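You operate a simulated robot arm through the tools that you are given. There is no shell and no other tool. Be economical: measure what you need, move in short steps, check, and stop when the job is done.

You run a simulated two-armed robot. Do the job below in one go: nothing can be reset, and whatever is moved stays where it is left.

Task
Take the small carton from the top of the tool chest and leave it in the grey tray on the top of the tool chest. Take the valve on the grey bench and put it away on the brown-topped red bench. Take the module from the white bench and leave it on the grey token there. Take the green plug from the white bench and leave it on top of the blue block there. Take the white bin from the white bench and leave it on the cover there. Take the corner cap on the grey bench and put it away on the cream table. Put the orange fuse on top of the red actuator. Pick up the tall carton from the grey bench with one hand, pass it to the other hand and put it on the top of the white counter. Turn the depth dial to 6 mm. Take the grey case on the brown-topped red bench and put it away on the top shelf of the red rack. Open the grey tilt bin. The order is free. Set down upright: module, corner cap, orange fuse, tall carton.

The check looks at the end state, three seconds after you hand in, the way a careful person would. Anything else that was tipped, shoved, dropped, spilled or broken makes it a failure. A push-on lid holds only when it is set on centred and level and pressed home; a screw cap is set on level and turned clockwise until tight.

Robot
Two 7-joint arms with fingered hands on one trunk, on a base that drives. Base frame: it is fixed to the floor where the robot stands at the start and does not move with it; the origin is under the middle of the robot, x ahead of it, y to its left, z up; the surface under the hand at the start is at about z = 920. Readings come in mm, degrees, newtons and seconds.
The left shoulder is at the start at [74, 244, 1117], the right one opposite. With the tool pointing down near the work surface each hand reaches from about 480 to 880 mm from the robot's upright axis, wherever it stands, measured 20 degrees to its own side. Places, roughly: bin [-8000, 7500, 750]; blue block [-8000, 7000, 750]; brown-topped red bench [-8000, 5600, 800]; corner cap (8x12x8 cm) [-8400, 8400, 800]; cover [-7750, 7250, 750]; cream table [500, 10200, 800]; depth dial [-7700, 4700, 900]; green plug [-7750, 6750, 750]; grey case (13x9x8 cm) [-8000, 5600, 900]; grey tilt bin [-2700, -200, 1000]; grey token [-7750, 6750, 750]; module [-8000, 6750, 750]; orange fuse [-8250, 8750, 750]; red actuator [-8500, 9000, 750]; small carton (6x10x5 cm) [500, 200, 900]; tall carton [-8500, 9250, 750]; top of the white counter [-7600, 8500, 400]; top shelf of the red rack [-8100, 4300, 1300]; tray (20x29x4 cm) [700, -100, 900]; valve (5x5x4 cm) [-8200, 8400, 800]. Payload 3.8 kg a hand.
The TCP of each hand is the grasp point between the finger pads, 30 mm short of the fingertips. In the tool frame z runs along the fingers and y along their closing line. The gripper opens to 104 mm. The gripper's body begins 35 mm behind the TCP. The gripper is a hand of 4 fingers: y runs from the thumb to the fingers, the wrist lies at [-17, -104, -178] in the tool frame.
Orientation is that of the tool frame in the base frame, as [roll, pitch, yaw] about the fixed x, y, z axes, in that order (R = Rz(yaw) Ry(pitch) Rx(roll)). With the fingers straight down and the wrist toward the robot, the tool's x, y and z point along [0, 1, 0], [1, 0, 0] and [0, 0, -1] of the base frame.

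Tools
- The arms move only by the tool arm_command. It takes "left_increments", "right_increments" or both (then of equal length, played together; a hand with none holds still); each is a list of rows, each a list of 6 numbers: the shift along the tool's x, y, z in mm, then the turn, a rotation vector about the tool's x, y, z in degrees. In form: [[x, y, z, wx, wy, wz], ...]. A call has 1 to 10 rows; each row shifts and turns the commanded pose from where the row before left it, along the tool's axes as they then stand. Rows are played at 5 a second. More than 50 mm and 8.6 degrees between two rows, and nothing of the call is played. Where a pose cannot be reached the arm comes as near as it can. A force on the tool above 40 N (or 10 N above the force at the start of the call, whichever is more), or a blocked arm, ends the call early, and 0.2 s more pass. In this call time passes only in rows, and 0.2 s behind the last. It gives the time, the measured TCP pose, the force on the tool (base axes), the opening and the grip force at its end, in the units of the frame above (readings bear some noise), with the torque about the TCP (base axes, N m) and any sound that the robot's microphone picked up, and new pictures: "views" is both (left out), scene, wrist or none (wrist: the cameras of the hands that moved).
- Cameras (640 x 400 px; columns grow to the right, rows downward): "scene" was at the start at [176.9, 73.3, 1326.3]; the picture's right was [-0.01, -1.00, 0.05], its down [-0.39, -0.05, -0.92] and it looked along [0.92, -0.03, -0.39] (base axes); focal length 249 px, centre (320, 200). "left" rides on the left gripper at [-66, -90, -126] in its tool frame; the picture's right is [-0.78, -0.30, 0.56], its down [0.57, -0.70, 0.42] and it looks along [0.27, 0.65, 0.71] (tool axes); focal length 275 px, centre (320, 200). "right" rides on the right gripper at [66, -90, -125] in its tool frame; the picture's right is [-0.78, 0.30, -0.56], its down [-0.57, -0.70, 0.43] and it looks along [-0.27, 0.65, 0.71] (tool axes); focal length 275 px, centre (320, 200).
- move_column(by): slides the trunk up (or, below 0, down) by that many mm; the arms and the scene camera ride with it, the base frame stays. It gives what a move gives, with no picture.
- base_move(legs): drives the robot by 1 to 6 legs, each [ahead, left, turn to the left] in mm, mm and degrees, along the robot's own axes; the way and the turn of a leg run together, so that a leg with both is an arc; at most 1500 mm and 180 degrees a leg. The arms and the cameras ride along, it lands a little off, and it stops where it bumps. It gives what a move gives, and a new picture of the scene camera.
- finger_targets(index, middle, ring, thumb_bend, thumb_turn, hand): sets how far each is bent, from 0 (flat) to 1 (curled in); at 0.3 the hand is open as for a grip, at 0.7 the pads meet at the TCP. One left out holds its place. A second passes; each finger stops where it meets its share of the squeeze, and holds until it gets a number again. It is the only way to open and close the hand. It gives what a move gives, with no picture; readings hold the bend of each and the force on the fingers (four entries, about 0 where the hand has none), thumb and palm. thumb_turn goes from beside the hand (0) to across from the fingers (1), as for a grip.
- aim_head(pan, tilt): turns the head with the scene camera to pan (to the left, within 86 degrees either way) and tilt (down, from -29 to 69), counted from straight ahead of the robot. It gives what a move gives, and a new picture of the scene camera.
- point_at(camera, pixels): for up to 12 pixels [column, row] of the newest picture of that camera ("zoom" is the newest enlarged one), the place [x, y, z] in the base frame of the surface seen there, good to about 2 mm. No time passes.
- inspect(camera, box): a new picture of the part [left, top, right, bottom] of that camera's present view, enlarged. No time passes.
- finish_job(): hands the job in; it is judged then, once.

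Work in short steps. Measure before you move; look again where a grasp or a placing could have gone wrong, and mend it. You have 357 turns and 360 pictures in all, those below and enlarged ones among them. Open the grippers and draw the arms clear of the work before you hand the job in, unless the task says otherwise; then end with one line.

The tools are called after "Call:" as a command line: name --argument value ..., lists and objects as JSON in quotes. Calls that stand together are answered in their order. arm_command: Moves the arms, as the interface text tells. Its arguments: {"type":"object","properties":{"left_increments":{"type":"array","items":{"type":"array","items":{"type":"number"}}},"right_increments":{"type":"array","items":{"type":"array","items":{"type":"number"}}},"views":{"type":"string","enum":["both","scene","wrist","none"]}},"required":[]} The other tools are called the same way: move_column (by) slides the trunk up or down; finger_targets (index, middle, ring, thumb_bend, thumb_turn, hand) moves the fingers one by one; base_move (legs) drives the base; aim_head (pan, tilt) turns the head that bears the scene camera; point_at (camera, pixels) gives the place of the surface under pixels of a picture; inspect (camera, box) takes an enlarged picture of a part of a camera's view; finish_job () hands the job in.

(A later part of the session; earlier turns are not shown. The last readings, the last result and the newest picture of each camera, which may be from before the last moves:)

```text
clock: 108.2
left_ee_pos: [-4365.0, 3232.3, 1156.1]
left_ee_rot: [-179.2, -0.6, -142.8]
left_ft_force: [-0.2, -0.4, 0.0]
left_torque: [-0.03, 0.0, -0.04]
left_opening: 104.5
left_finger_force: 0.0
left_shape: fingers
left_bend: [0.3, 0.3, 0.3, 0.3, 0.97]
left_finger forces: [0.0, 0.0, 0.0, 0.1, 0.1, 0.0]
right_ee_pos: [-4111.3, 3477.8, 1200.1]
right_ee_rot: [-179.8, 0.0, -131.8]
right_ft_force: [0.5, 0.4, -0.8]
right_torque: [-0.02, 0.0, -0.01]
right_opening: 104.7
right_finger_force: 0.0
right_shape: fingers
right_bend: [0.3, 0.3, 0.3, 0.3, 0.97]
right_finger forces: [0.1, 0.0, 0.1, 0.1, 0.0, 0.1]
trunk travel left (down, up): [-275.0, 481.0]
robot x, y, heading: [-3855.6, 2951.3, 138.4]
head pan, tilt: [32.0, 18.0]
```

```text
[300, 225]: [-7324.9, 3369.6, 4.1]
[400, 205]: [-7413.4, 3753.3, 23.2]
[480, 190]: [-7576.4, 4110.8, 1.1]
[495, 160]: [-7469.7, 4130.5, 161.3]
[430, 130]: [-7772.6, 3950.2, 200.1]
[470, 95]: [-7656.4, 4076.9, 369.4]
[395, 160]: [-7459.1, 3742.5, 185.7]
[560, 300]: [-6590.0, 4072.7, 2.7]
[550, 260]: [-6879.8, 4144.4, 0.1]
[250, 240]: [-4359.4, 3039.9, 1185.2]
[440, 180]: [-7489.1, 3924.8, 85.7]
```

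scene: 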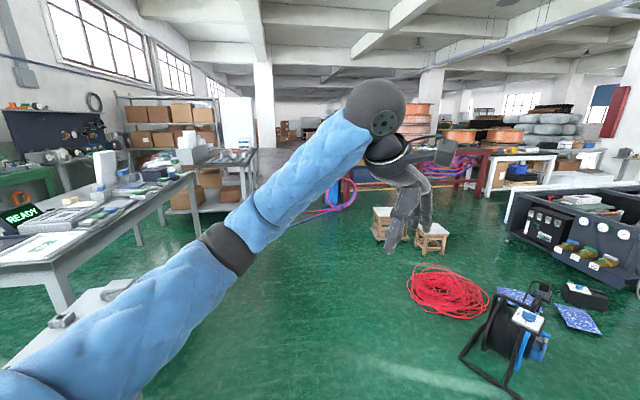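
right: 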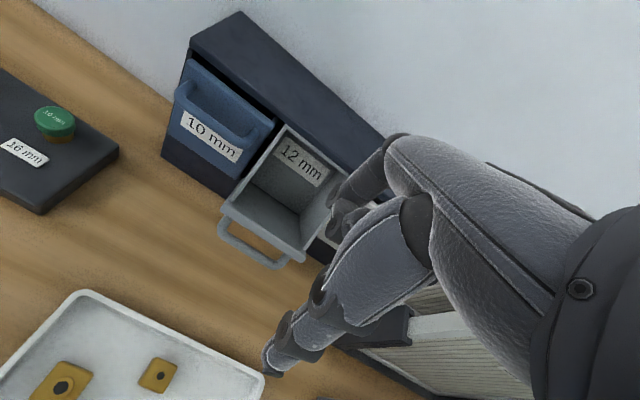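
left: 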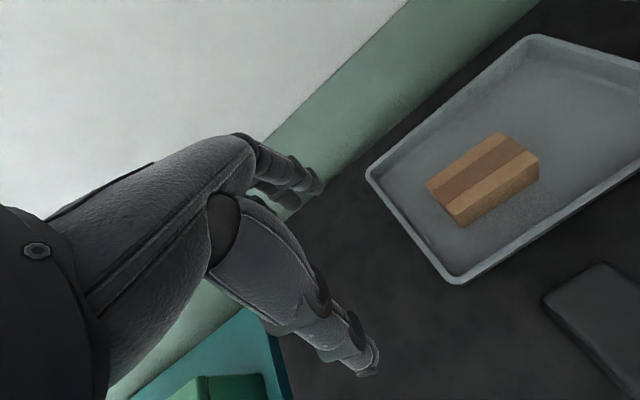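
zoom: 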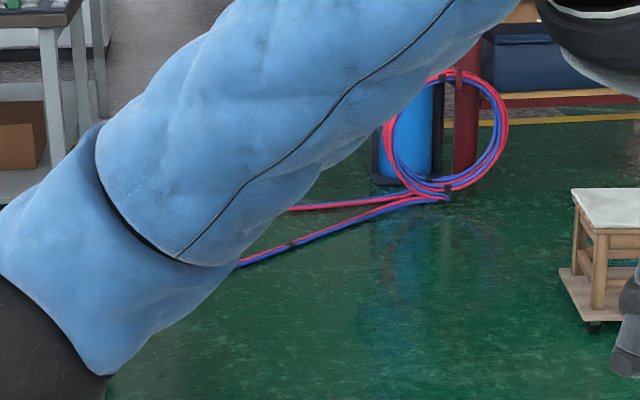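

The hose's hidden part may cross my way. I drive nearer, to about (−5300, 3250), and look again.

Call:
base_move --legs '[[0, 0, 33], [1450, -50, 0]]'

Call:
aim_head --pan 0 --tilt 25

```text
clock: 116.9
left_ee_pos: [-5849.0, 3178.1, 1155.7]
left_ee_rot: [-179.3, -0.6, -109.8]
left_ft_force: [-1.2, -0.7, -0.3]
left_torque: [-0.01, -0.01, -0.01]
left_opening: 104.5
left_finger_force: 0.0
left_shape: fingers
left_bend: [0.3, 0.3, 0.3, 0.3, 0.97]
left_finger forces: [0.0, 0.0, 0.1, 0.1, 0.0, 0.0]
right_ee_pos: [-5769.5, 3523.6, 1198.7]
right_ee_rot: [-179.8, -0.1, -98.8]
right_ft_force: [-0.4, 0.3, 0.5]
right_torque: [0.01, -0.03, -0.01]
right_opening: 104.5
right_finger_force: 0.2
right_shape: fingers
right_bend: [0.3, 0.3, 0.3, 0.3, 0.97]
right_finger forces: [0.0, 0.0, 0.0, 0.0, 0.0, 0.0]
trunk travel left (down, up): [-275.0, 481.0]
robot x, y, heading: [-5266.9, 3219.2, 171.4]
head pan, tilt: [32.0, 18.0]
```

scene: 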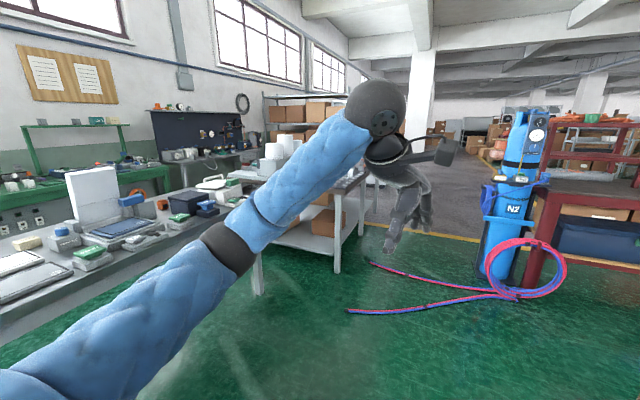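

```text
clock: 117.9
left_ee_pos: [-5848.1, 3176.9, 1157.0]
left_ee_rot: [-179.3, -0.6, -109.8]
left_ft_force: [0.3, 0.4, -0.6]
left_torque: [0.01, 0.03, -0.01]
left_opening: 104.5
left_finger_force: 0.0
left_shape: fingers
left_bend: [0.3, 0.3, 0.3, 0.3, 0.97]
left_finger forces: [0.0, 0.0, 0.0, 0.1, 0.0, 0.1]
right_ee_pos: [-5769.3, 3522.2, 1199.0]
right_ee_rot: [-179.7, 0.0, -98.8]
right_ft_force: [-0.6, -0.7, -0.4]
right_torque: [0.01, 0.01, 0.0]
right_opening: 104.7
right_finger_force: 0.1
right_shape: fingers
right_bend: [0.3, 0.3, 0.3, 0.3, 0.97]
right_finger forces: [0.0, 0.1, 0.0, 0.0, 0.0, 0.1]
trunk travel left (down, up): [-275.0, 481.0]
robot x, y, heading: [-5270.3, 3221.4, 171.5]
head pan, tilt: [0.0, 25.0]
```

scene: 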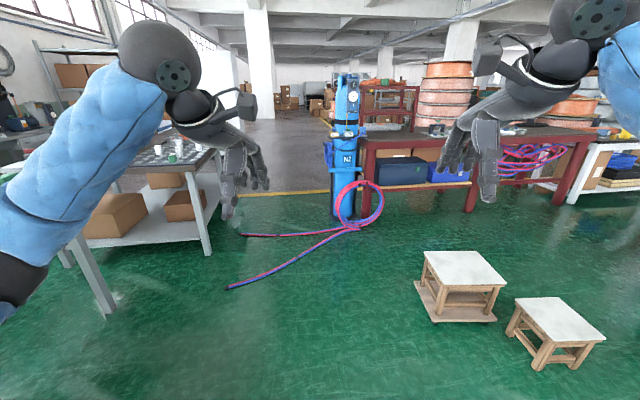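

Call:
point_at --camera "scene" --pixels '[[228, 288], [245, 235], [300, 258], [350, 228], [380, 210], [415, 285], [437, 322], [423, 253], [497, 318], [373, 208], [475, 205], [555, 205]]'

```text
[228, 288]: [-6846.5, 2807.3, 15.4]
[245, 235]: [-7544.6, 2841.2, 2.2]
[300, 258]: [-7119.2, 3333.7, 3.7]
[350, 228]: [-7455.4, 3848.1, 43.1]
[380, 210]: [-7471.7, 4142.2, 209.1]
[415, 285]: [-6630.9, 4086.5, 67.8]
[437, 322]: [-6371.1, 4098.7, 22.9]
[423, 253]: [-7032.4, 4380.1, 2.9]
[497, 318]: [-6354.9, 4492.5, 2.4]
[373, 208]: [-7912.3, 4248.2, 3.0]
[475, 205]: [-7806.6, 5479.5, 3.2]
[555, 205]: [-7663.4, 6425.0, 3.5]
```

Clear corridor between hose (x≤−7120) and stools (x≥−6640). I drive there, turning to face north while passing.

Call:
base_move --legs '[[1285, 61, 0], [0, 0, -80], [561, 416, 0], [850, -12, 0], [850, -12, 0]]'

Call:
aim_head --pan 75 --tilt 22

```text
clock: 139.6
left_ee_pos: [-7166.0, 6186.6, 1156.2]
left_ee_rot: [-179.4, -0.6, 169.8]
left_ft_force: [0.2, 0.1, -0.8]
left_torque: [-0.01, -0.04, 0.0]
left_opening: 104.4
left_finger_force: 0.1
left_shape: fingers
left_bend: [0.3, 0.3, 0.3, 0.3, 0.97]
left_finger forces: [0.0, 0.0, 0.0, 0.0, 0.0, 0.0]
right_ee_pos: [-6813.1, 6165.3, 1200.1]
right_ee_rot: [-179.8, 0.0, -179.1]
right_ft_force: [-0.6, 0.0, -0.4]
right_torque: [-0.01, 0.01, 0.04]
right_opening: 104.6
right_finger_force: 0.1
right_shape: fingers
right_bend: [0.3, 0.3, 0.3, 0.3, 0.97]
right_finger forces: [0.0, 0.1, 0.1, 0.0, 0.0, 0.0]
trunk travel left (down, up): [-275.0, 481.0]
robot x, y, heading: [-7030.3, 5624.0, 91.2]
head pan, tilt: [0.0, 25.0]
```

scene: 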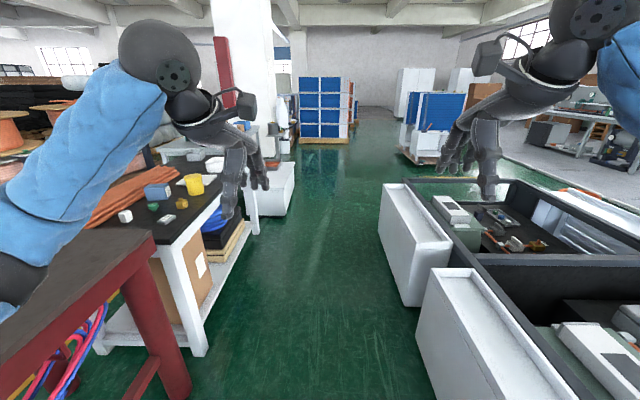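

```text
clock: 141.1
left_ee_pos: [-7166.1, 6186.9, 1157.2]
left_ee_rot: [-179.3, -0.6, 169.7]
left_ft_force: [0.0, 0.3, 0.0]
left_torque: [0.02, -0.03, -0.04]
left_opening: 104.2
left_finger_force: 0.0
left_shape: fingers
left_bend: [0.3, 0.3, 0.3, 0.3, 0.97]
left_finger forces: [0.0, 0.0, 0.0, 0.1, 0.0, 0.0]
right_ee_pos: [-6812.4, 6164.7, 1199.4]
right_ee_rot: [-179.8, 0.1, -179.2]
right_ft_force: [0.0, 0.2, -0.4]
right_torque: [0.02, 0.0, -0.01]
right_opening: 104.6
right_finger_force: 0.2
right_shape: fingers
right_bend: [0.3, 0.3, 0.3, 0.3, 0.97]
right_finger forces: [0.0, 0.0, 0.0, 0.0, 0.0, 0.0]
trunk travel left (down, up): [-275.0, 481.0]
robot x, y, heading: [-7029.2, 5622.5, 91.0]
head pan, tilt: [75.0, 22.0]
```

scene: 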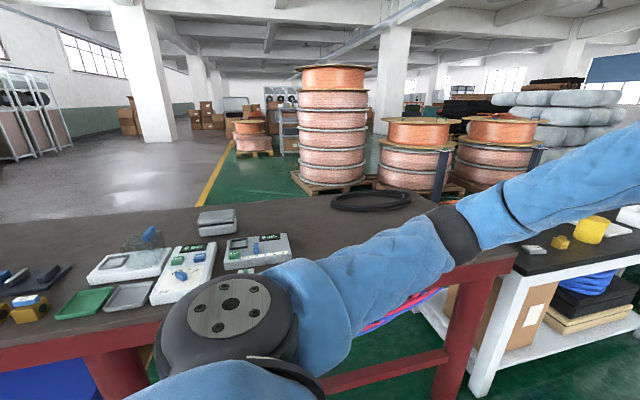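

I see the red bench with the grey case at about (217,220). I inspect it.

Call:
inspect --camera "scene" --box '[0, 195, 320, 345]'

Call:
point_at --camera "scene" --pixels '[[217, 215], [200, 232], [236, 232], [200, 212], [234, 210], [150, 238], [180, 275], [260, 245], [300, 220], [130, 205], [440, 350], [500, 262]]'

```text
2.00 times, centred on (160, 270) of scene
```

zoom: 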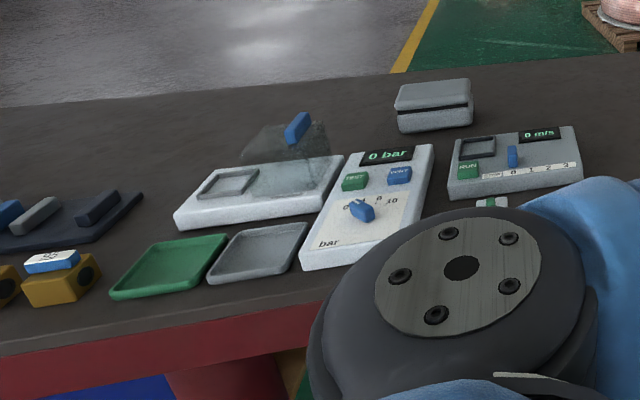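

```text
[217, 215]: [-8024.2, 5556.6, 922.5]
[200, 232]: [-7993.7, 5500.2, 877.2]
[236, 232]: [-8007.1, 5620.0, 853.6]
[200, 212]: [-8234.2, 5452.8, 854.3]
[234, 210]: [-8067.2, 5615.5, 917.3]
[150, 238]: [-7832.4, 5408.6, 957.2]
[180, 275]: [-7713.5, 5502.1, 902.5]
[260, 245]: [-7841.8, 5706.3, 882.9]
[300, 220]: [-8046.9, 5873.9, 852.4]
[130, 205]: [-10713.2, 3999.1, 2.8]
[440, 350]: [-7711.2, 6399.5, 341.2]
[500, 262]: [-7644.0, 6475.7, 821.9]
```

Case near (−8030, 5558), bench top z≈853. I turn to face the bench and look down at it.

Call:
base_move --legs '[[0, 0, 89]]'

Call:
aim_head --pan 0 --tilt 30

```text
clock: 145.3
left_ee_pos: [-7592.9, 5489.2, 1156.5]
left_ee_rot: [-179.3, -0.6, -100.9]
left_ft_force: [0.4, 0.5, -0.2]
left_torque: [-0.01, -0.01, 0.03]
left_opening: 104.4
left_finger_force: 0.0
left_shape: fingers
left_bend: [0.3, 0.3, 0.3, 0.3, 0.97]
left_finger forces: [0.0, 0.0, 0.0, 0.0, 0.0, 0.0]
right_ee_pos: [-7567.5, 5843.4, 1198.6]
right_ee_rot: [-179.8, -0.1, -89.9]
right_ft_force: [-0.8, -1.4, 0.2]
right_torque: [0.04, 0.04, -0.01]
right_opening: 104.7
right_finger_force: 0.1
right_shape: fingers
right_bend: [0.3, 0.3, 0.3, 0.3, 0.97]
right_finger forces: [0.0, 0.0, 0.1, 0.0, 0.0, 0.1]
trunk travel left (down, up): [-275.0, 481.0]
robot x, y, heading: [-7027.4, 5625.4, -179.7]
head pan, tilt: [75.0, 22.0]
```

scene: 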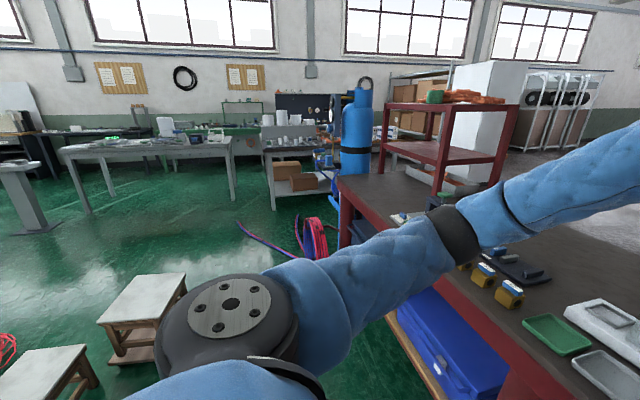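

```text
clock: 146.7
left_ee_pos: [-7592.1, 5489.3, 1155.7]
left_ee_rot: [-179.4, -0.6, -100.9]
left_ft_force: [-0.2, -0.4, -0.4]
left_torque: [-0.02, -0.02, 0.02]
left_opening: 104.3
left_finger_force: 0.0
left_shape: fingers
left_bend: [0.3, 0.3, 0.3, 0.3, 0.97]
left_finger forces: [0.0, 0.0, 0.0, 0.1, 0.0, 0.0]
right_ee_pos: [-7567.4, 5843.1, 1198.8]
right_ee_rot: [-179.8, 0.0, -89.8]
right_ft_force: [0.0, -0.3, 0.1]
right_torque: [0.01, 0.0, -0.01]
right_opening: 104.4
right_finger_force: 0.1
right_shape: fingers
right_bend: [0.3, 0.3, 0.3, 0.3, 0.97]
right_finger forces: [0.1, 0.0, 0.0, 0.0, 0.1, 0.0]
trunk travel left (down, up): [-275.0, 481.0]
robot x, y, heading: [-7025.9, 5622.2, -179.7]
head pan, tilt: [0.0, 30.0]
```

scene: 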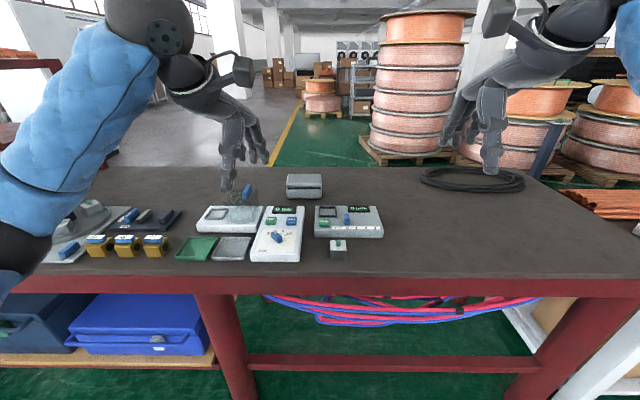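

Call:
inspect --camera "scene" --box '[180, 160, 400, 280]'

Call:
point_at --camera "zoom" --pixels '[[312, 42], [410, 42], [308, 70], [416, 70], [312, 108], [412, 108], [360, 55], [360, 100], [200, 90], [470, 240], [300, 290]]'

Call:
point_at --camera "scene" --pixels '[[330, 277], [480, 278], [330, 172]]'

```text
2.91 times, centred on (290, 220) of scene
```

zoom: 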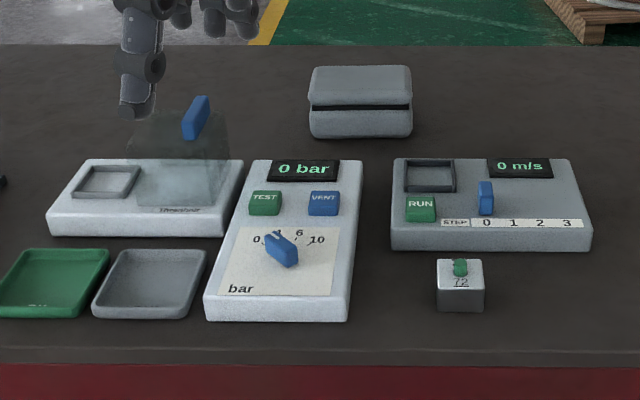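

```text
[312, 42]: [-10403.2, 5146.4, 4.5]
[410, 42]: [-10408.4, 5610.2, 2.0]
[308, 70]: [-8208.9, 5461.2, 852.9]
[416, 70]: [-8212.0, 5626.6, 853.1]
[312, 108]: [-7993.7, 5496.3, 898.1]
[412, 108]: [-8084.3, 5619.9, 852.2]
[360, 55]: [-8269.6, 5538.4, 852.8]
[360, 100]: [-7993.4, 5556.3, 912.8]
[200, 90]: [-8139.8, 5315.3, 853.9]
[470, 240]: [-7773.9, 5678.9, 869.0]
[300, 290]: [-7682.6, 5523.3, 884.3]
```

```text
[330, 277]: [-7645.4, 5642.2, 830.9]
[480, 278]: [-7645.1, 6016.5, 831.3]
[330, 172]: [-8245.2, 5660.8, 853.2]
```

Call:
point_at --camera "zoom" --pixels '[[360, 72], [360, 80], [360, 92], [320, 75], [405, 75], [316, 130], [408, 132], [309, 95], [413, 95], [360, 120], [318, 70], [408, 70]]'

```text
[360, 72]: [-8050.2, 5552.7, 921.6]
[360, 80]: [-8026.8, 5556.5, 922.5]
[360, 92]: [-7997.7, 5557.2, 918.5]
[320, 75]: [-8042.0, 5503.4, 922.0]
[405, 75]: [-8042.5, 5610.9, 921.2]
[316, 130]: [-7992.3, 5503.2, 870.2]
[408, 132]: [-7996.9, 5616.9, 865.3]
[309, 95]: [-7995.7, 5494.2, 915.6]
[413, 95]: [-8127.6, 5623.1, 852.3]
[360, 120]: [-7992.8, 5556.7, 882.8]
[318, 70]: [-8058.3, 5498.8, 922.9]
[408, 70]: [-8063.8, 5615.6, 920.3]
```

Case: x −8082…−7992, y 5493…5622, top 922; bench edge x −7645. I drive to about (−7370, 5760) to use the left hand.

Call:
base_move --legs '[[340, -138, 0]]'

Call:
finger_targets --hand "left" --index 0.22 --middle 0.22 --ring 0.22 --thumb_bend 0.22 --thumb_turn 1

```text
clock: 149.1
left_ee_pos: [-7938.1, 5624.9, 1156.8]
left_ee_rot: [-179.3, -0.5, -100.6]
left_ft_force: [0.5, 0.7, -0.6]
left_torque: [-0.01, 0.02, -0.01]
left_opening: 104.4
left_finger_force: 0.0
left_shape: fingers
left_bend: [0.3, 0.3, 0.3, 0.3, 0.97]
left_finger forces: [0.0, 0.0, 0.1, 0.0, 0.0, 0.0]
right_ee_pos: [-7915.2, 5977.5, 1198.3]
right_ee_rot: [-179.8, 0.0, -89.6]
right_ft_force: [0.5, 0.1, -0.5]
right_torque: [0.0, -0.04, -0.02]
right_opening: 104.7
right_finger_force: 0.1
right_shape: fingers
right_bend: [0.3, 0.3, 0.3, 0.3, 0.97]
right_finger forces: [0.0, 0.1, 0.0, 0.0, 0.0, 0.1]
trunk travel left (down, up): [-275.0, 481.0]
robot x, y, heading: [-7373.2, 5759.6, -179.1]
head pan, tilt: [0.0, 30.0]
```

scene: 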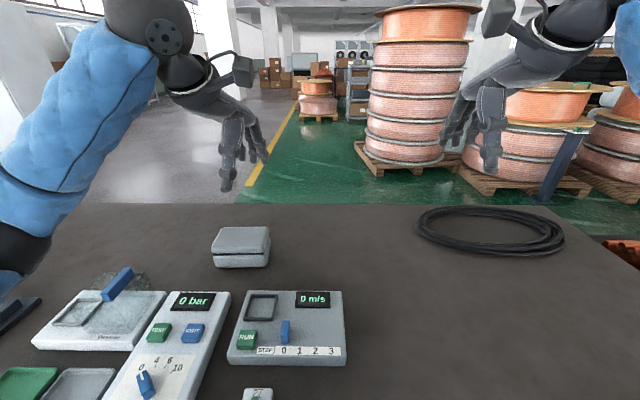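

```text
clock: 150.1
left_ee_pos: [-7937.2, 5624.3, 1155.8]
left_ee_rot: [-179.2, -0.6, -100.5]
left_ft_force: [0.1, -0.7, -0.2]
left_torque: [0.02, 0.02, 0.01]
left_opening: 121.9
left_finger_force: 0.0
left_shape: fingers
left_bend: [0.22, 0.22, 0.22, 0.22, 0.97]
left_finger forces: [0.0, 0.0, 0.0, 0.1, 0.0, 0.1]
right_ee_pos: [-7914.2, 5977.2, 1199.8]
right_ee_rot: [-179.8, 0.0, -89.7]
right_ft_force: [1.0, 0.3, -0.4]
right_torque: [0.0, 0.03, -0.01]
right_opening: 104.7
right_finger_force: 0.0
right_shape: fingers
right_bend: [0.3, 0.3, 0.3, 0.3, 0.97]
right_finger forces: [0.0, 0.0, 0.0, 0.1, 0.0, 0.0]
trunk travel left (down, up): [-275.0, 481.0]
robot x, y, heading: [-7372.5, 5758.9, -179.1]
head pan, tilt: [0.0, 30.0]
```

Opening 122 mm, good margin. I re-measure the case from here.

Call:
inspect --camera "scene" --box '[200, 215, 290, 275]'

Call:
point_at --camera "zoom" --pixels '[[140, 90], [470, 90], [100, 250], [500, 250], [300, 100], [300, 240], [110, 330], [480, 330], [300, 85], [105, 210], [490, 170]]'

```text
6.67 times, centred on (245, 245) of scene
```

zoom: 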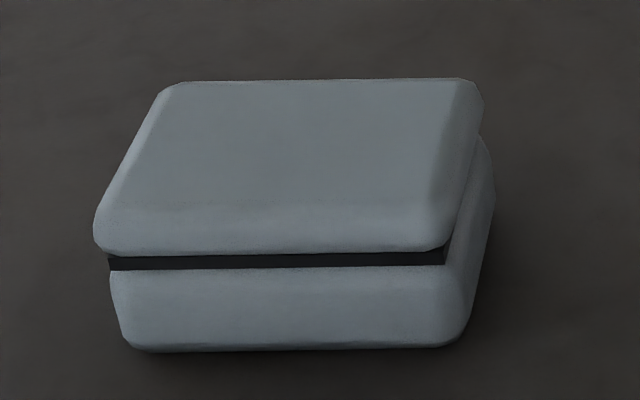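

```text
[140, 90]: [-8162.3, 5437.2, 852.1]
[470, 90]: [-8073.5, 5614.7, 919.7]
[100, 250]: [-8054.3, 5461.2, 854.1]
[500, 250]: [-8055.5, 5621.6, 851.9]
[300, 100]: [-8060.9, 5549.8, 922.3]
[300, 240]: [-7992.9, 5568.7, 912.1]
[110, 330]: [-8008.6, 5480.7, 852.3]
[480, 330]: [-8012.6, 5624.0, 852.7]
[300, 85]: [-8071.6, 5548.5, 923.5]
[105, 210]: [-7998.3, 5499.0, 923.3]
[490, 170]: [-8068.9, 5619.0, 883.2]
```

Case centre (−8036, 5558). I turn the left hand to yaw −90, move above and descend to z≈1000.

Call:
arm_command --left_increments '[[0, 0, 0, -0.8, -0.6, -5.3], [0, 0, 0, 0, 0, -5.2], [22, 33, 0, 0, 0, 0], [22, 33, 0, 0, 0, 0], [22, 32, 0, 0, 0, 0], [0, 0, 40, 0, 0, 0], [0, 0, 40, 0, 0, 0], [0, 0, 40, 0, 0, 0], [0, 0, 35, 0, 0, 0]]' --views "wrist"

```text
clock: 152.1
left_ee_pos: [-8036.1, 5556.0, 1003.3]
left_ee_rot: [179.8, 0.0, -90.1]
left_ft_force: [0.1, 0.0, 0.3]
left_torque: [-0.01, 0.0, -0.01]
left_opening: 121.9
left_finger_force: 0.1
left_shape: fingers
left_bend: [0.22, 0.22, 0.22, 0.22, 0.97]
left_finger forces: [0.0, 0.0, 0.0, 0.0, 0.0, 0.0]
right_ee_pos: [-7915.0, 5977.9, 1199.4]
right_ee_rot: [-179.8, 0.0, -89.6]
right_ft_force: [1.4, 0.7, -0.2]
right_torque: [0.0, 0.01, -0.02]
right_opening: 104.5
right_finger_force: 0.0
right_shape: fingers
right_bend: [0.3, 0.3, 0.3, 0.3, 0.97]
right_finger forces: [0.0, 0.0, 0.0, 0.0, 0.0, 0.0]
trunk travel left (down, up): [-275.0, 481.0]
robot x, y, heading: [-7372.4, 5760.1, -179.4]
head pan, tilt: [0.0, 30.0]
```

left: 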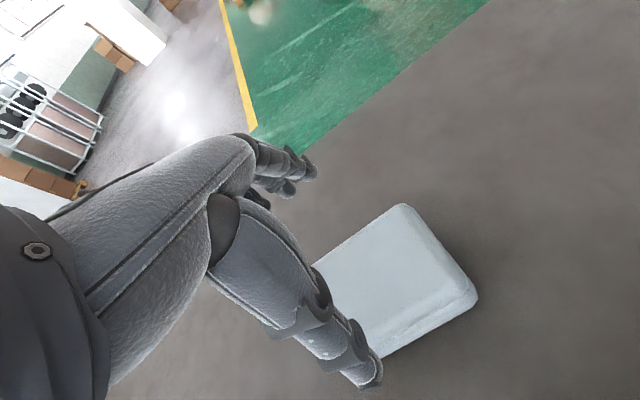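

Aligned. Descend to z≈895 and grip.

Call:
arm_command --left_increments '[[0, 0, 40, 0, 0, 0], [0, 0, 40, 0, 0, 0], [0, 0, 20, 0, 0, 0], [0, 0, 8, 0, 0, 0]]' --views "wrist"

Call:
finger_targets --hand "left" --index 0.7 --middle 0.7 --ring 0.7 --thumb_bend 0.7

```text
clock: 153.1
left_ee_pos: [-8036.9, 5557.3, 901.4]
left_ee_rot: [179.1, 0.1, -90.0]
left_ft_force: [3.8, -1.0, 23.9]
left_torque: [0.23, -0.15, 0.06]
left_opening: 129.5
left_finger_force: 10.0
left_shape: fingers
left_bend: [0.2, 0.22, 0.22, 0.2, 0.97]
left_finger forces: [7.9, 0.0, 0.0, 0.0, 12.4, 0.0]
right_ee_pos: [-7912.5, 5978.5, 1201.8]
right_ee_rot: [180.0, 0.0, -89.5]
right_ft_force: [0.3, 0.8, -0.2]
right_torque: [0.0, -0.02, 0.01]
right_opening: 104.5
right_finger_force: 0.1
right_shape: fingers
right_bend: [0.3, 0.3, 0.3, 0.3, 0.97]
right_finger forces: [0.1, 0.1, 0.1, 0.0, 0.1, 0.0]
trunk travel left (down, up): [-275.0, 481.0]
robot x, y, heading: [-7370.3, 5757.1, -179.3]
head pan, tilt: [0.0, 30.0]
```

left: 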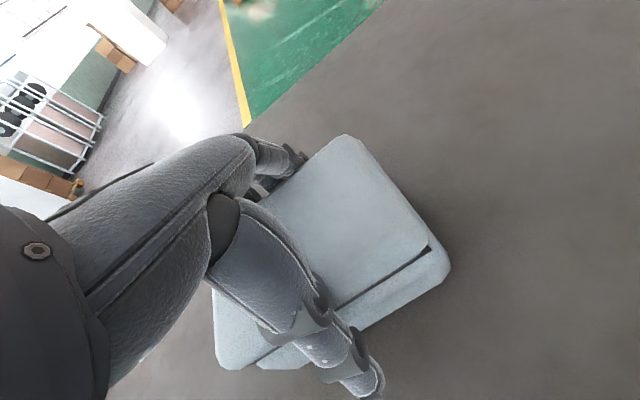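

```text
clock: 154.1
left_ee_pos: [-8034.2, 5557.0, 900.5]
left_ee_rot: [179.4, -0.1, -90.0]
left_ft_force: [13.2, -4.1, 31.1]
left_torque: [0.09, 0.97, 0.08]
left_opening: 104.5
left_finger_force: 57.3
left_shape: fingers
left_bend: [0.17, 0.38, 0.34, 0.56, 0.98]
left_finger forces: [20.4, 11.4, 18.7, 0.0, 63.9, 0.0]
right_ee_pos: [-7909.8, 5977.2, 1201.8]
right_ee_rot: [180.0, 0.0, -89.7]
right_ft_force: [-0.4, 0.0, -0.6]
right_torque: [-0.04, -0.03, 0.0]
right_opening: 104.5
right_finger_force: 0.0
right_shape: fingers
right_bend: [0.3, 0.3, 0.3, 0.3, 0.97]
right_finger forces: [0.0, 0.0, 0.0, 0.0, 0.0, 0.1]
trunk travel left (down, up): [-275.0, 481.0]
robot x, y, heading: [-7372.3, 5759.2, -178.9]
head pan, tilt: [0.0, 30.0]
```

Contact too deep: the box corners press the finger roots. I reopen, raise ~14 mm, and grip again higher.

Call:
finger_targets --hand "left" --index 0.22 --middle 0.22 --ring 0.22 --thumb_bend 0.22

Call:
arm_command --left_increments '[[0, 0, -15, 0, 0, 0], [0, 0, -5, 0, 0, 0]]' --views "wrist"

```text
clock: 155.1
left_ee_pos: [-8036.3, 5558.3, 898.9]
left_ee_rot: [179.4, 0.0, -90.1]
left_ft_force: [-2.9, -1.8, 27.7]
left_torque: [0.28, 0.37, 0.09]
left_opening: 132.7
left_finger_force: 12.3
left_shape: fingers
left_bend: [0.18, 0.22, 0.22, 0.21, 0.97]
left_finger forces: [16.1, 0.0, 0.0, 0.1, 8.4, 0.0]
right_ee_pos: [-7912.0, 5978.3, 1200.6]
right_ee_rot: [-180.0, -0.1, -89.6]
right_ft_force: [-0.5, -0.9, -0.4]
right_torque: [-0.01, -0.02, -0.01]
right_opening: 104.4
right_finger_force: 0.0
right_shape: fingers
right_bend: [0.3, 0.3, 0.3, 0.3, 0.97]
right_finger forces: [0.1, 0.1, 0.0, 0.0, 0.0, 0.0]
trunk travel left (down, up): [-275.0, 481.0]
robot x, y, heading: [-7372.7, 5760.3, -179.4]
head pan, tilt: [0.0, 30.0]
```

```text
clock: 155.7
left_ee_pos: [-8034.1, 5554.7, 911.2]
left_ee_rot: [-179.8, -0.1, -90.0]
left_ft_force: [0.5, 0.2, -0.9]
left_torque: [-0.01, 0.01, 0.03]
left_opening: 123.4
left_finger_force: 0.3
left_shape: fingers
left_bend: [0.22, 0.22, 0.22, 0.21, 0.96]
left_finger forces: [0.0, 0.1, 0.1, 0.1, 0.5, 0.0]
right_ee_pos: [-7913.0, 5974.6, 1200.4]
right_ee_rot: [-179.9, 0.1, -89.5]
right_ft_force: [-0.7, -0.3, 0.1]
right_torque: [-0.03, -0.01, 0.0]
right_opening: 104.8
right_finger_force: 0.0
right_shape: fingers
right_bend: [0.3, 0.3, 0.3, 0.3, 0.97]
right_finger forces: [0.1, 0.0, 0.1, 0.0, 0.0, 0.1]
trunk travel left (down, up): [-275.0, 481.0]
robot x, y, heading: [-7373.2, 5758.4, -179.2]
head pan, tilt: [0.0, 30.0]
```

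left: 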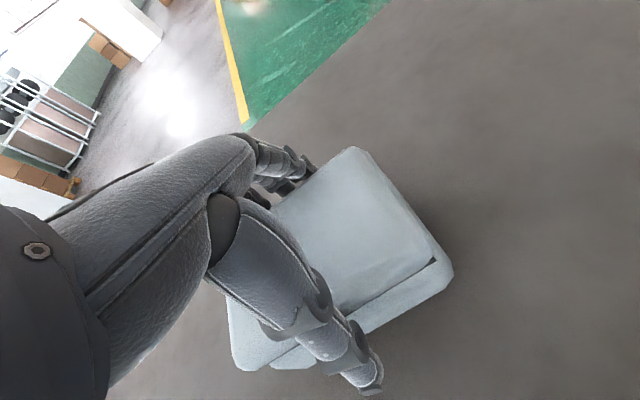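

Now close at this height.

Call:
arm_command --left_increments '[[0, 0, -4, 0, 0, 0]]' --views "none"

Call:
finger_targets --hand "left" --index 0.7 --middle 0.7 --ring 0.7 --thumb_bend 0.7

```text
clock: 156.1
left_ee_pos: [-8034.5, 5555.1, 917.6]
left_ee_rot: [179.8, 0.1, -89.9]
left_ft_force: [0.2, -1.3, 0.7]
left_torque: [0.02, 0.0, -0.01]
left_opening: 122.5
left_finger_force: 0.1
left_shape: fingers
left_bend: [0.22, 0.22, 0.22, 0.22, 0.96]
left_finger forces: [0.0, 0.0, 0.0, 0.0, 0.0, 0.0]
right_ee_pos: [-7912.0, 5974.6, 1200.3]
right_ee_rot: [-179.9, 0.1, -89.6]
right_ft_force: [-1.0, -0.2, -0.3]
right_torque: [0.0, -0.01, 0.02]
right_opening: 104.6
right_finger_force: 0.1
right_shape: fingers
right_bend: [0.3, 0.3, 0.3, 0.3, 0.97]
right_finger forces: [0.0, 0.0, 0.0, 0.0, 0.0, 0.1]
trunk travel left (down, up): [-275.0, 481.0]
robot x, y, heading: [-7370.4, 5758.8, -179.2]
head pan, tilt: [0.0, 30.0]
```

```text
clock: 157.1
left_ee_pos: [-8033.9, 5555.9, 918.0]
left_ee_rot: [179.7, 0.1, -90.1]
left_ft_force: [1.8, -1.0, 0.9]
left_torque: [-0.17, 0.14, 0.06]
left_opening: 94.5
left_finger_force: 36.6
left_shape: fingers
left_bend: [0.27, 0.41, 0.4, 0.49, 0.99]
left_finger forces: [14.9, 9.0, 10.9, 0.1, 37.9, 0.0]
right_ee_pos: [-7912.1, 5975.1, 1200.3]
right_ee_rot: [-179.9, 0.2, -89.7]
right_ft_force: [0.8, 0.0, 0.1]
right_torque: [0.07, 0.02, 0.03]
right_opening: 104.5
right_finger_force: 0.1
right_shape: fingers
right_bend: [0.3, 0.3, 0.3, 0.3, 0.97]
right_finger forces: [0.0, 0.0, 0.1, 0.1, 0.1, 0.0]
trunk travel left (down, up): [-275.0, 481.0]
robot x, y, heading: [-7372.9, 5758.7, -179.5]
head pan, tilt: [0.0, 30.0]
```

Grip 94 mm, 37 N. I lift a little and check.

Call:
arm_command --left_increments '[[0, 0, -20, 0, 0, 0], [0, 0, -30, 0, 0, 0], [0, 0, -30, 0, 0, 0]]' --views "both"

```text
clock: 157.9
left_ee_pos: [-8037.3, 5559.7, 997.7]
left_ee_rot: [179.8, 0.0, -90.1]
left_ft_force: [0.1, -0.7, -4.3]
left_torque: [0.02, -0.01, -0.02]
left_opening: 94.2
left_finger_force: 35.7
left_shape: fingers
left_bend: [0.27, 0.41, 0.39, 0.49, 0.99]
left_finger forces: [15.1, 8.9, 11.0, 0.0, 36.7, 0.1]
right_ee_pos: [-7914.5, 5978.0, 1199.8]
right_ee_rot: [-179.8, 0.1, -89.5]
right_ft_force: [-0.6, 0.5, 0.8]
right_torque: [-0.01, 0.02, 0.02]
right_opening: 104.7
right_finger_force: 0.1
right_shape: fingers
right_bend: [0.3, 0.3, 0.3, 0.3, 0.97]
right_finger forces: [0.0, 0.0, 0.1, 0.1, 0.1, 0.0]
trunk travel left (down, up): [-275.0, 481.0]
robot x, y, heading: [-7373.8, 5762.4, -179.4]
head pan, tilt: [0.0, 30.0]
```

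scene: 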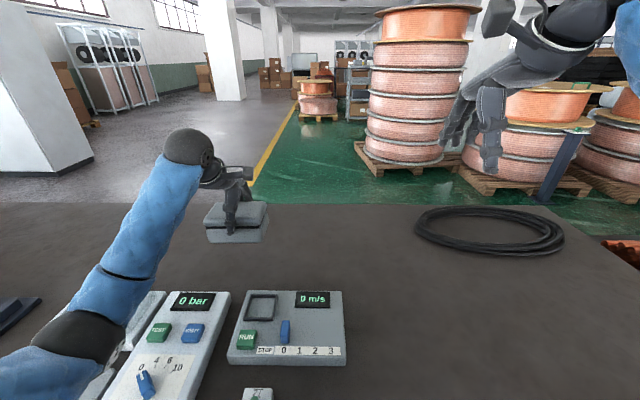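
left: 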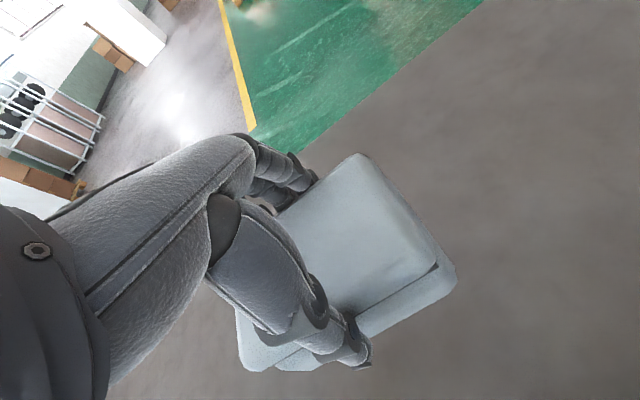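

Case is held (≈4 N). I back off from the bench, raise the trunk 430 mm and look at the rack.

Call:
base_move --legs '[[-330, 0, 0]]'

Call:
move_column --by 430

Call:
aim_head --pan 50 --tilt 30

```text
clock: 160.1
left_ee_pos: [-7708.2, 5566.2, 997.0]
left_ee_rot: [179.8, 0.1, -90.6]
left_ft_force: [-0.2, 0.2, -3.9]
left_torque: [-0.02, 0.04, -0.03]
left_opening: 94.3
left_finger_force: 35.8
left_shape: fingers
left_bend: [0.27, 0.41, 0.39, 0.49, 0.99]
left_finger forces: [15.2, 8.9, 11.0, 0.1, 36.8, 0.1]
right_ee_pos: [-7582.6, 5983.5, 1199.8]
right_ee_rot: [-179.9, 0.0, -90.0]
right_ft_force: [0.1, -0.2, -0.1]
right_torque: [0.05, 0.04, 0.03]
right_opening: 104.7
right_finger_force: 0.0
right_shape: fingers
right_bend: [0.3, 0.3, 0.3, 0.3, 0.97]
right_finger forces: [0.1, 0.0, 0.1, 0.1, 0.0, 0.1]
trunk travel left (down, up): [-275.0, 481.0]
robot x, y, heading: [-7042.1, 5761.7, -179.6]
head pan, tilt: [0.0, 30.0]
```

scene: 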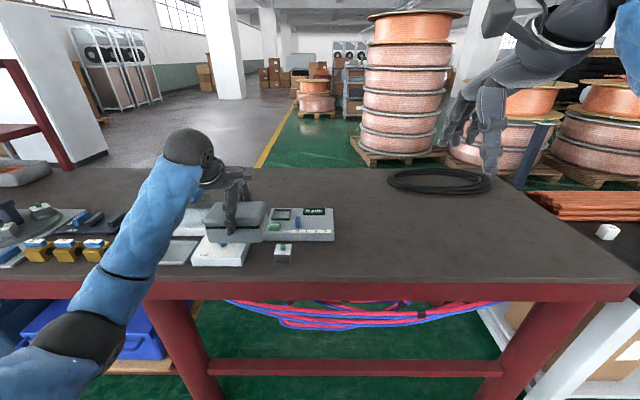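

```text
refused: 430 is not a number from -400 to 400
```

```text
clock: 161.3
left_ee_pos: [-7708.4, 5566.5, 997.9]
left_ee_rot: [180.0, 0.0, -90.4]
left_ft_force: [-0.2, 0.6, -4.2]
left_torque: [0.03, 0.04, -0.02]
left_opening: 94.3
left_finger_force: 35.8
left_shape: fingers
left_bend: [0.27, 0.41, 0.39, 0.49, 0.99]
left_finger forces: [15.2, 8.9, 11.0, 0.1, 36.7, 0.0]
right_ee_pos: [-7583.7, 5982.7, 1199.4]
right_ee_rot: [-179.7, 0.0, -90.0]
right_ft_force: [0.2, 0.3, 0.7]
right_torque: [0.01, -0.03, -0.02]
right_opening: 104.8
right_finger_force: 0.1
right_shape: fingers
right_bend: [0.3, 0.3, 0.3, 0.3, 0.97]
right_finger forces: [0.1, 0.0, 0.1, 0.1, 0.0, 0.0]
trunk travel left (down, up): [-275.0, 481.0]
robot x, y, heading: [-7039.1, 5761.6, -179.6]
head pan, tilt: [50.0, 30.0]
```

scene: 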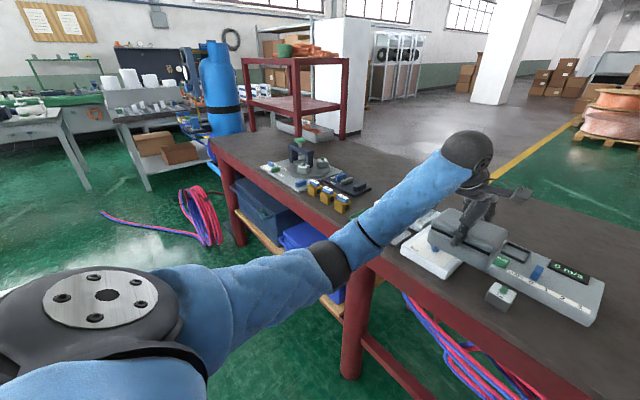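

Call:
move_column --by 400

Call:
base_move --legs '[[0, 900, 0]]'

Call:
aim_head --pan 25 --tilt 30

```text
clock: 165.1
left_ee_pos: [-7709.0, 5566.2, 1397.1]
left_ee_rot: [179.8, -0.2, -90.5]
left_ft_force: [0.6, -0.6, -3.8]
left_torque: [-0.01, 0.03, 0.01]
left_opening: 94.3
left_finger_force: 35.9
left_shape: fingers
left_bend: [0.27, 0.41, 0.39, 0.49, 0.99]
left_finger forces: [15.2, 8.9, 10.9, 0.0, 36.6, 0.1]
right_ee_pos: [-7582.7, 5984.2, 1600.5]
right_ee_rot: [-179.8, 0.0, -90.0]
right_ft_force: [0.2, 0.6, 0.0]
right_torque: [0.01, 0.03, -0.01]
right_opening: 104.5
right_finger_force: 0.1
right_shape: fingers
right_bend: [0.3, 0.3, 0.3, 0.3, 0.97]
right_finger forces: [0.1, 0.0, 0.1, 0.0, 0.0, 0.0]
trunk travel left (down, up): [-675.0, 81.0]
robot x, y, heading: [-7045.6, 5762.0, -179.5]
head pan, tilt: [50.0, 30.0]
```

```text
clock: 169.9
left_ee_pos: [-7703.3, 4651.0, 1396.9]
left_ee_rot: [179.9, -0.1, -90.3]
left_ft_force: [-1.5, -0.3, -3.6]
left_torque: [-0.01, 0.0, 0.0]
left_opening: 94.0
left_finger_force: 35.8
left_shape: fingers
left_bend: [0.27, 0.41, 0.39, 0.49, 0.99]
left_finger forces: [15.2, 8.8, 11.0, 0.0, 36.5, 0.0]
right_ee_pos: [-7577.8, 5067.4, 1598.9]
right_ee_rot: [-179.7, -0.1, -89.9]
right_ft_force: [0.6, -0.7, -0.3]
right_torque: [0.02, -0.06, 0.01]
right_opening: 104.4
right_finger_force: 0.1
right_shape: fingers
right_bend: [0.3, 0.3, 0.3, 0.3, 0.97]
right_finger forces: [0.0, 0.1, 0.0, 0.1, 0.1, 0.1]
trunk travel left (down, up): [-675.0, 81.0]
robot x, y, heading: [-7035.6, 4849.4, -179.5]
head pan, tilt: [50.0, 30.0]
```

scene: 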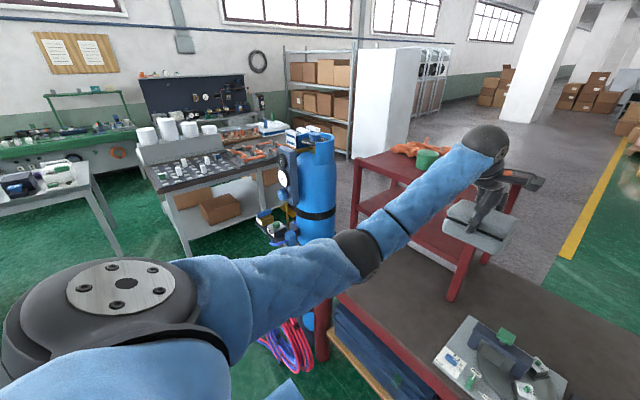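

```text
clock: 170.8
left_ee_pos: [-7702.1, 4649.5, 1396.6]
left_ee_rot: [179.9, -0.1, -90.3]
left_ft_force: [0.3, -1.2, -4.0]
left_torque: [0.02, 0.01, -0.01]
left_opening: 94.2
left_finger_force: 36.1
left_shape: fingers
left_bend: [0.27, 0.41, 0.39, 0.49, 0.99]
left_finger forces: [15.2, 8.9, 10.9, 0.0, 36.6, 0.0]
right_ee_pos: [-7578.6, 5067.5, 1600.7]
right_ee_rot: [-179.8, -0.1, -90.0]
right_ft_force: [0.0, 0.8, 0.2]
right_torque: [-0.01, -0.02, 0.02]
right_opening: 104.5
right_finger_force: 0.1
right_shape: fingers
right_bend: [0.3, 0.3, 0.3, 0.3, 0.97]
right_finger forces: [0.1, 0.0, 0.0, 0.0, 0.0, 0.0]
trunk travel left (down, up): [-675.0, 81.0]
robot x, y, heading: [-7039.2, 4846.6, -180.1]
head pan, tilt: [25.0, 30.0]
```

scene: 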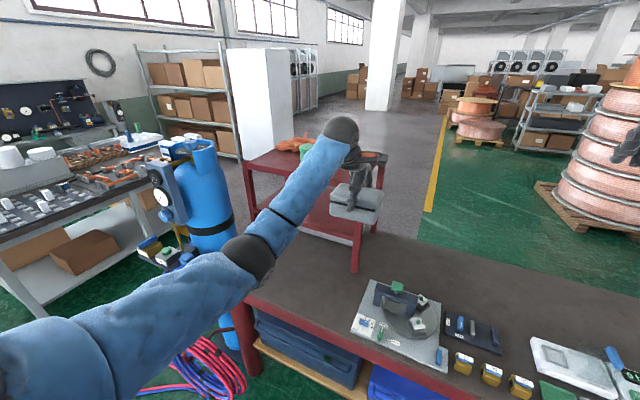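

Call:
inspect --camera "scene" --box '[230, 110, 410, 280]'

Call:
point_at --camera "scene" --pixels '[[245, 165], [265, 150], [383, 155], [270, 165], [320, 152], [298, 143], [373, 175], [278, 155], [390, 152], [260, 172], [300, 158], [290, 172]]'

```text
2.35 times, centred on (320, 195) of scene
```

zoom: 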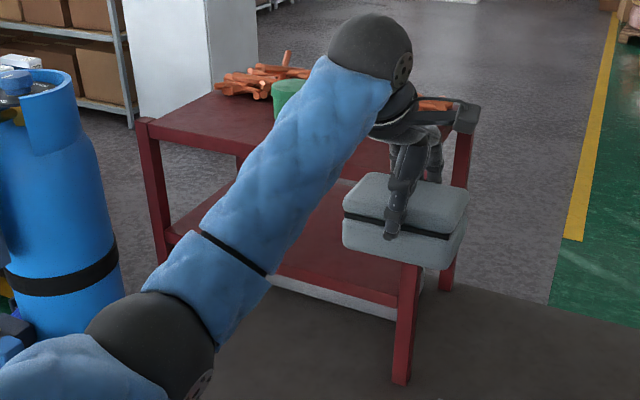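

```text
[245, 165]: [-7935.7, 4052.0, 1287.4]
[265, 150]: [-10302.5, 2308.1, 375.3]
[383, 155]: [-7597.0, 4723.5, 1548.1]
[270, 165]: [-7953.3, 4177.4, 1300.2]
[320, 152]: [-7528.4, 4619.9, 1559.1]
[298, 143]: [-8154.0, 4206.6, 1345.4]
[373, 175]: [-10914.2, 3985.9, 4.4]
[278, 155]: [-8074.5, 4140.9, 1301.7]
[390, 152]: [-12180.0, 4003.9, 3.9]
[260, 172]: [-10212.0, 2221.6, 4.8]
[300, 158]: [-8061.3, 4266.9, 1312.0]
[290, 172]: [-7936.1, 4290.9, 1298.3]
```

Top shelf z≈1300, front edge x≈−7930. I raise the trunk a bit more and view the shelf from the left wrist camera.

Call:
move_column --by 75

Call:
aim_head --pan 40 --tilt 30

Call:
inspect --camera "left" --box '[0, 0, 640, 400]'

```text
clock: 171.9
left_ee_pos: [-7701.9, 4649.9, 1471.8]
left_ee_rot: [180.0, -0.1, -90.3]
left_ft_force: [0.5, 0.5, -3.3]
left_torque: [0.02, 0.04, 0.01]
left_opening: 94.1
left_finger_force: 35.7
left_shape: fingers
left_bend: [0.27, 0.41, 0.39, 0.49, 0.99]
left_finger forces: [15.2, 8.9, 10.9, 0.0, 36.4, 0.0]
right_ee_pos: [-7579.0, 5069.0, 1674.4]
right_ee_rot: [-179.9, -0.1, -89.8]
right_ft_force: [-0.3, -0.4, 0.3]
right_torque: [0.05, 0.03, 0.02]
right_opening: 104.6
right_finger_force: 0.1
right_shape: fingers
right_bend: [0.3, 0.3, 0.3, 0.3, 0.97]
right_finger forces: [0.1, 0.1, 0.0, 0.1, 0.1, 0.0]
trunk travel left (down, up): [-750.0, 6.0]
robot x, y, heading: [-7037.9, 4846.8, -179.5]
head pan, tilt: [25.0, 30.0]
```

```text
clock: 172.7
left_ee_pos: [-7703.2, 4649.2, 1471.4]
left_ee_rot: [179.8, 0.0, -90.2]
left_ft_force: [-0.2, 0.0, -4.0]
left_torque: [0.04, 0.02, 0.03]
left_opening: 94.2
left_finger_force: 35.4
left_shape: fingers
left_bend: [0.27, 0.41, 0.39, 0.49, 0.99]
left_finger forces: [15.2, 8.8, 10.9, 0.1, 36.5, 0.0]
right_ee_pos: [-7579.3, 5067.3, 1673.2]
right_ee_rot: [-179.7, 0.0, -89.8]
right_ft_force: [-0.4, -0.3, 0.4]
right_torque: [-0.03, -0.02, 0.03]
right_opening: 104.5
right_finger_force: 0.1
right_shape: fingers
right_bend: [0.3, 0.3, 0.3, 0.3, 0.97]
right_finger forces: [0.0, 0.0, 0.0, 0.0, 0.0, 0.0]
trunk travel left (down, up): [-750.0, 6.0]
robot x, y, heading: [-7039.9, 4845.1, -179.9]
head pan, tilt: [40.0, 30.0]
```

scene: 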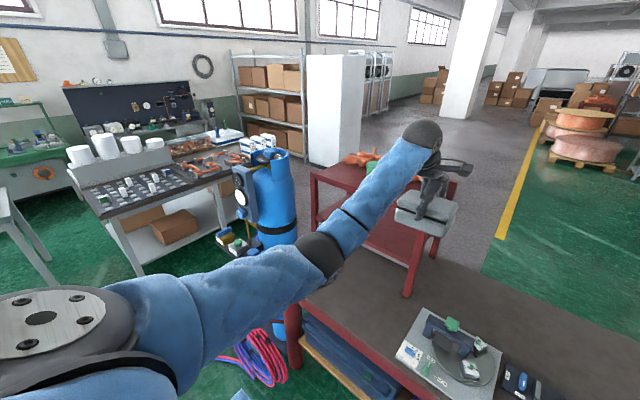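

```text
1.00 times, centred on (320, 200) of left (not enlarged: the box is as wide or as high as the picture)
```

zoom: 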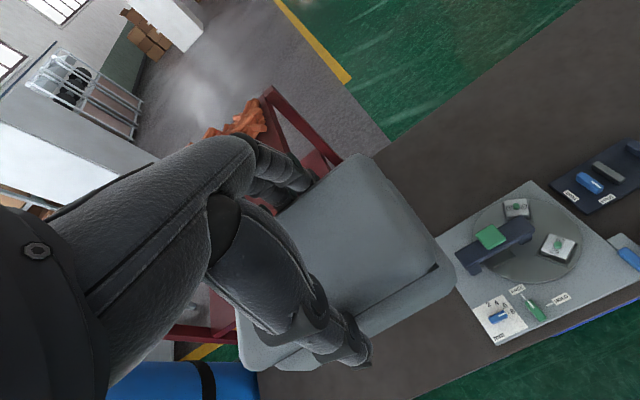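

I move further left (south) so the rack lies ahead, and look from there.

Call:
base_move --legs '[[0, 330, 0]]'

Call:
aim_head --pan 0 --tilt 32

```text
clock: 174.9
left_ee_pos: [-7699.3, 4315.3, 1471.6]
left_ee_rot: [179.9, -0.2, -90.2]
left_ft_force: [-0.3, 0.5, -3.7]
left_torque: [-0.01, -0.04, 0.02]
left_opening: 94.4
left_finger_force: 35.7
left_shape: fingers
left_bend: [0.27, 0.41, 0.39, 0.49, 0.99]
left_finger forces: [15.1, 8.9, 11.0, 0.1, 36.5, 0.1]
right_ee_pos: [-7576.8, 4733.4, 1674.4]
right_ee_rot: [-179.8, -0.1, -89.7]
right_ft_force: [-0.5, 0.1, -0.3]
right_torque: [-0.05, -0.03, 0.0]
right_opening: 104.5
right_finger_force: 0.1
right_shape: fingers
right_bend: [0.3, 0.3, 0.3, 0.3, 0.97]
right_finger forces: [0.0, 0.1, 0.0, 0.0, 0.0, 0.0]
trunk travel left (down, up): [-750.0, 6.0]
robot x, y, heading: [-7036.7, 4512.0, -179.4]
head pan, tilt: [40.0, 30.0]
```

scene: 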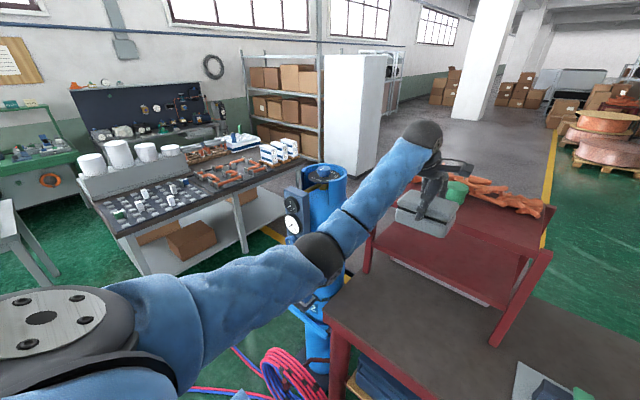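

```text
clock: 176.0
left_ee_pos: [-7699.3, 4314.1, 1472.1]
left_ee_rot: [179.9, -0.1, -90.2]
left_ft_force: [0.3, -0.3, -3.3]
left_torque: [0.01, 0.02, 0.01]
left_opening: 94.0
left_finger_force: 35.6
left_shape: fingers
left_bend: [0.27, 0.41, 0.39, 0.49, 0.99]
left_finger forces: [15.2, 8.8, 11.0, 0.1, 36.6, 0.1]
right_ee_pos: [-7577.0, 4733.0, 1674.2]
right_ee_rot: [-179.8, -0.1, -89.7]
right_ft_force: [0.4, 0.0, 0.5]
right_torque: [-0.01, -0.01, -0.01]
right_opening: 104.6
right_finger_force: 0.0
right_shape: fingers
right_bend: [0.3, 0.3, 0.3, 0.3, 0.97]
right_finger forces: [0.1, 0.0, 0.0, 0.1, 0.1, 0.0]
trunk travel left (down, up): [-750.0, 6.0]
robot x, y, heading: [-7031.9, 4512.9, -179.6]
head pan, tilt: [0.0, 32.0]
```

scene: 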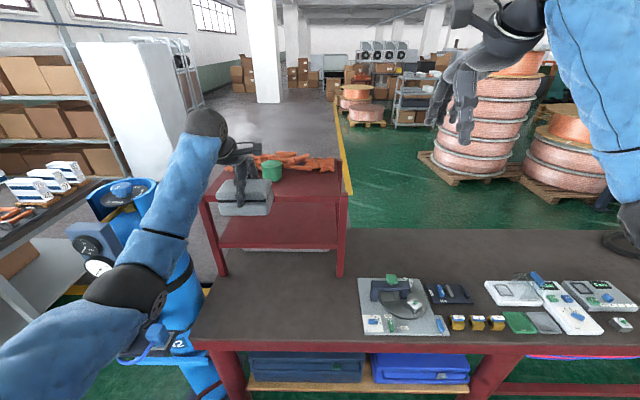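

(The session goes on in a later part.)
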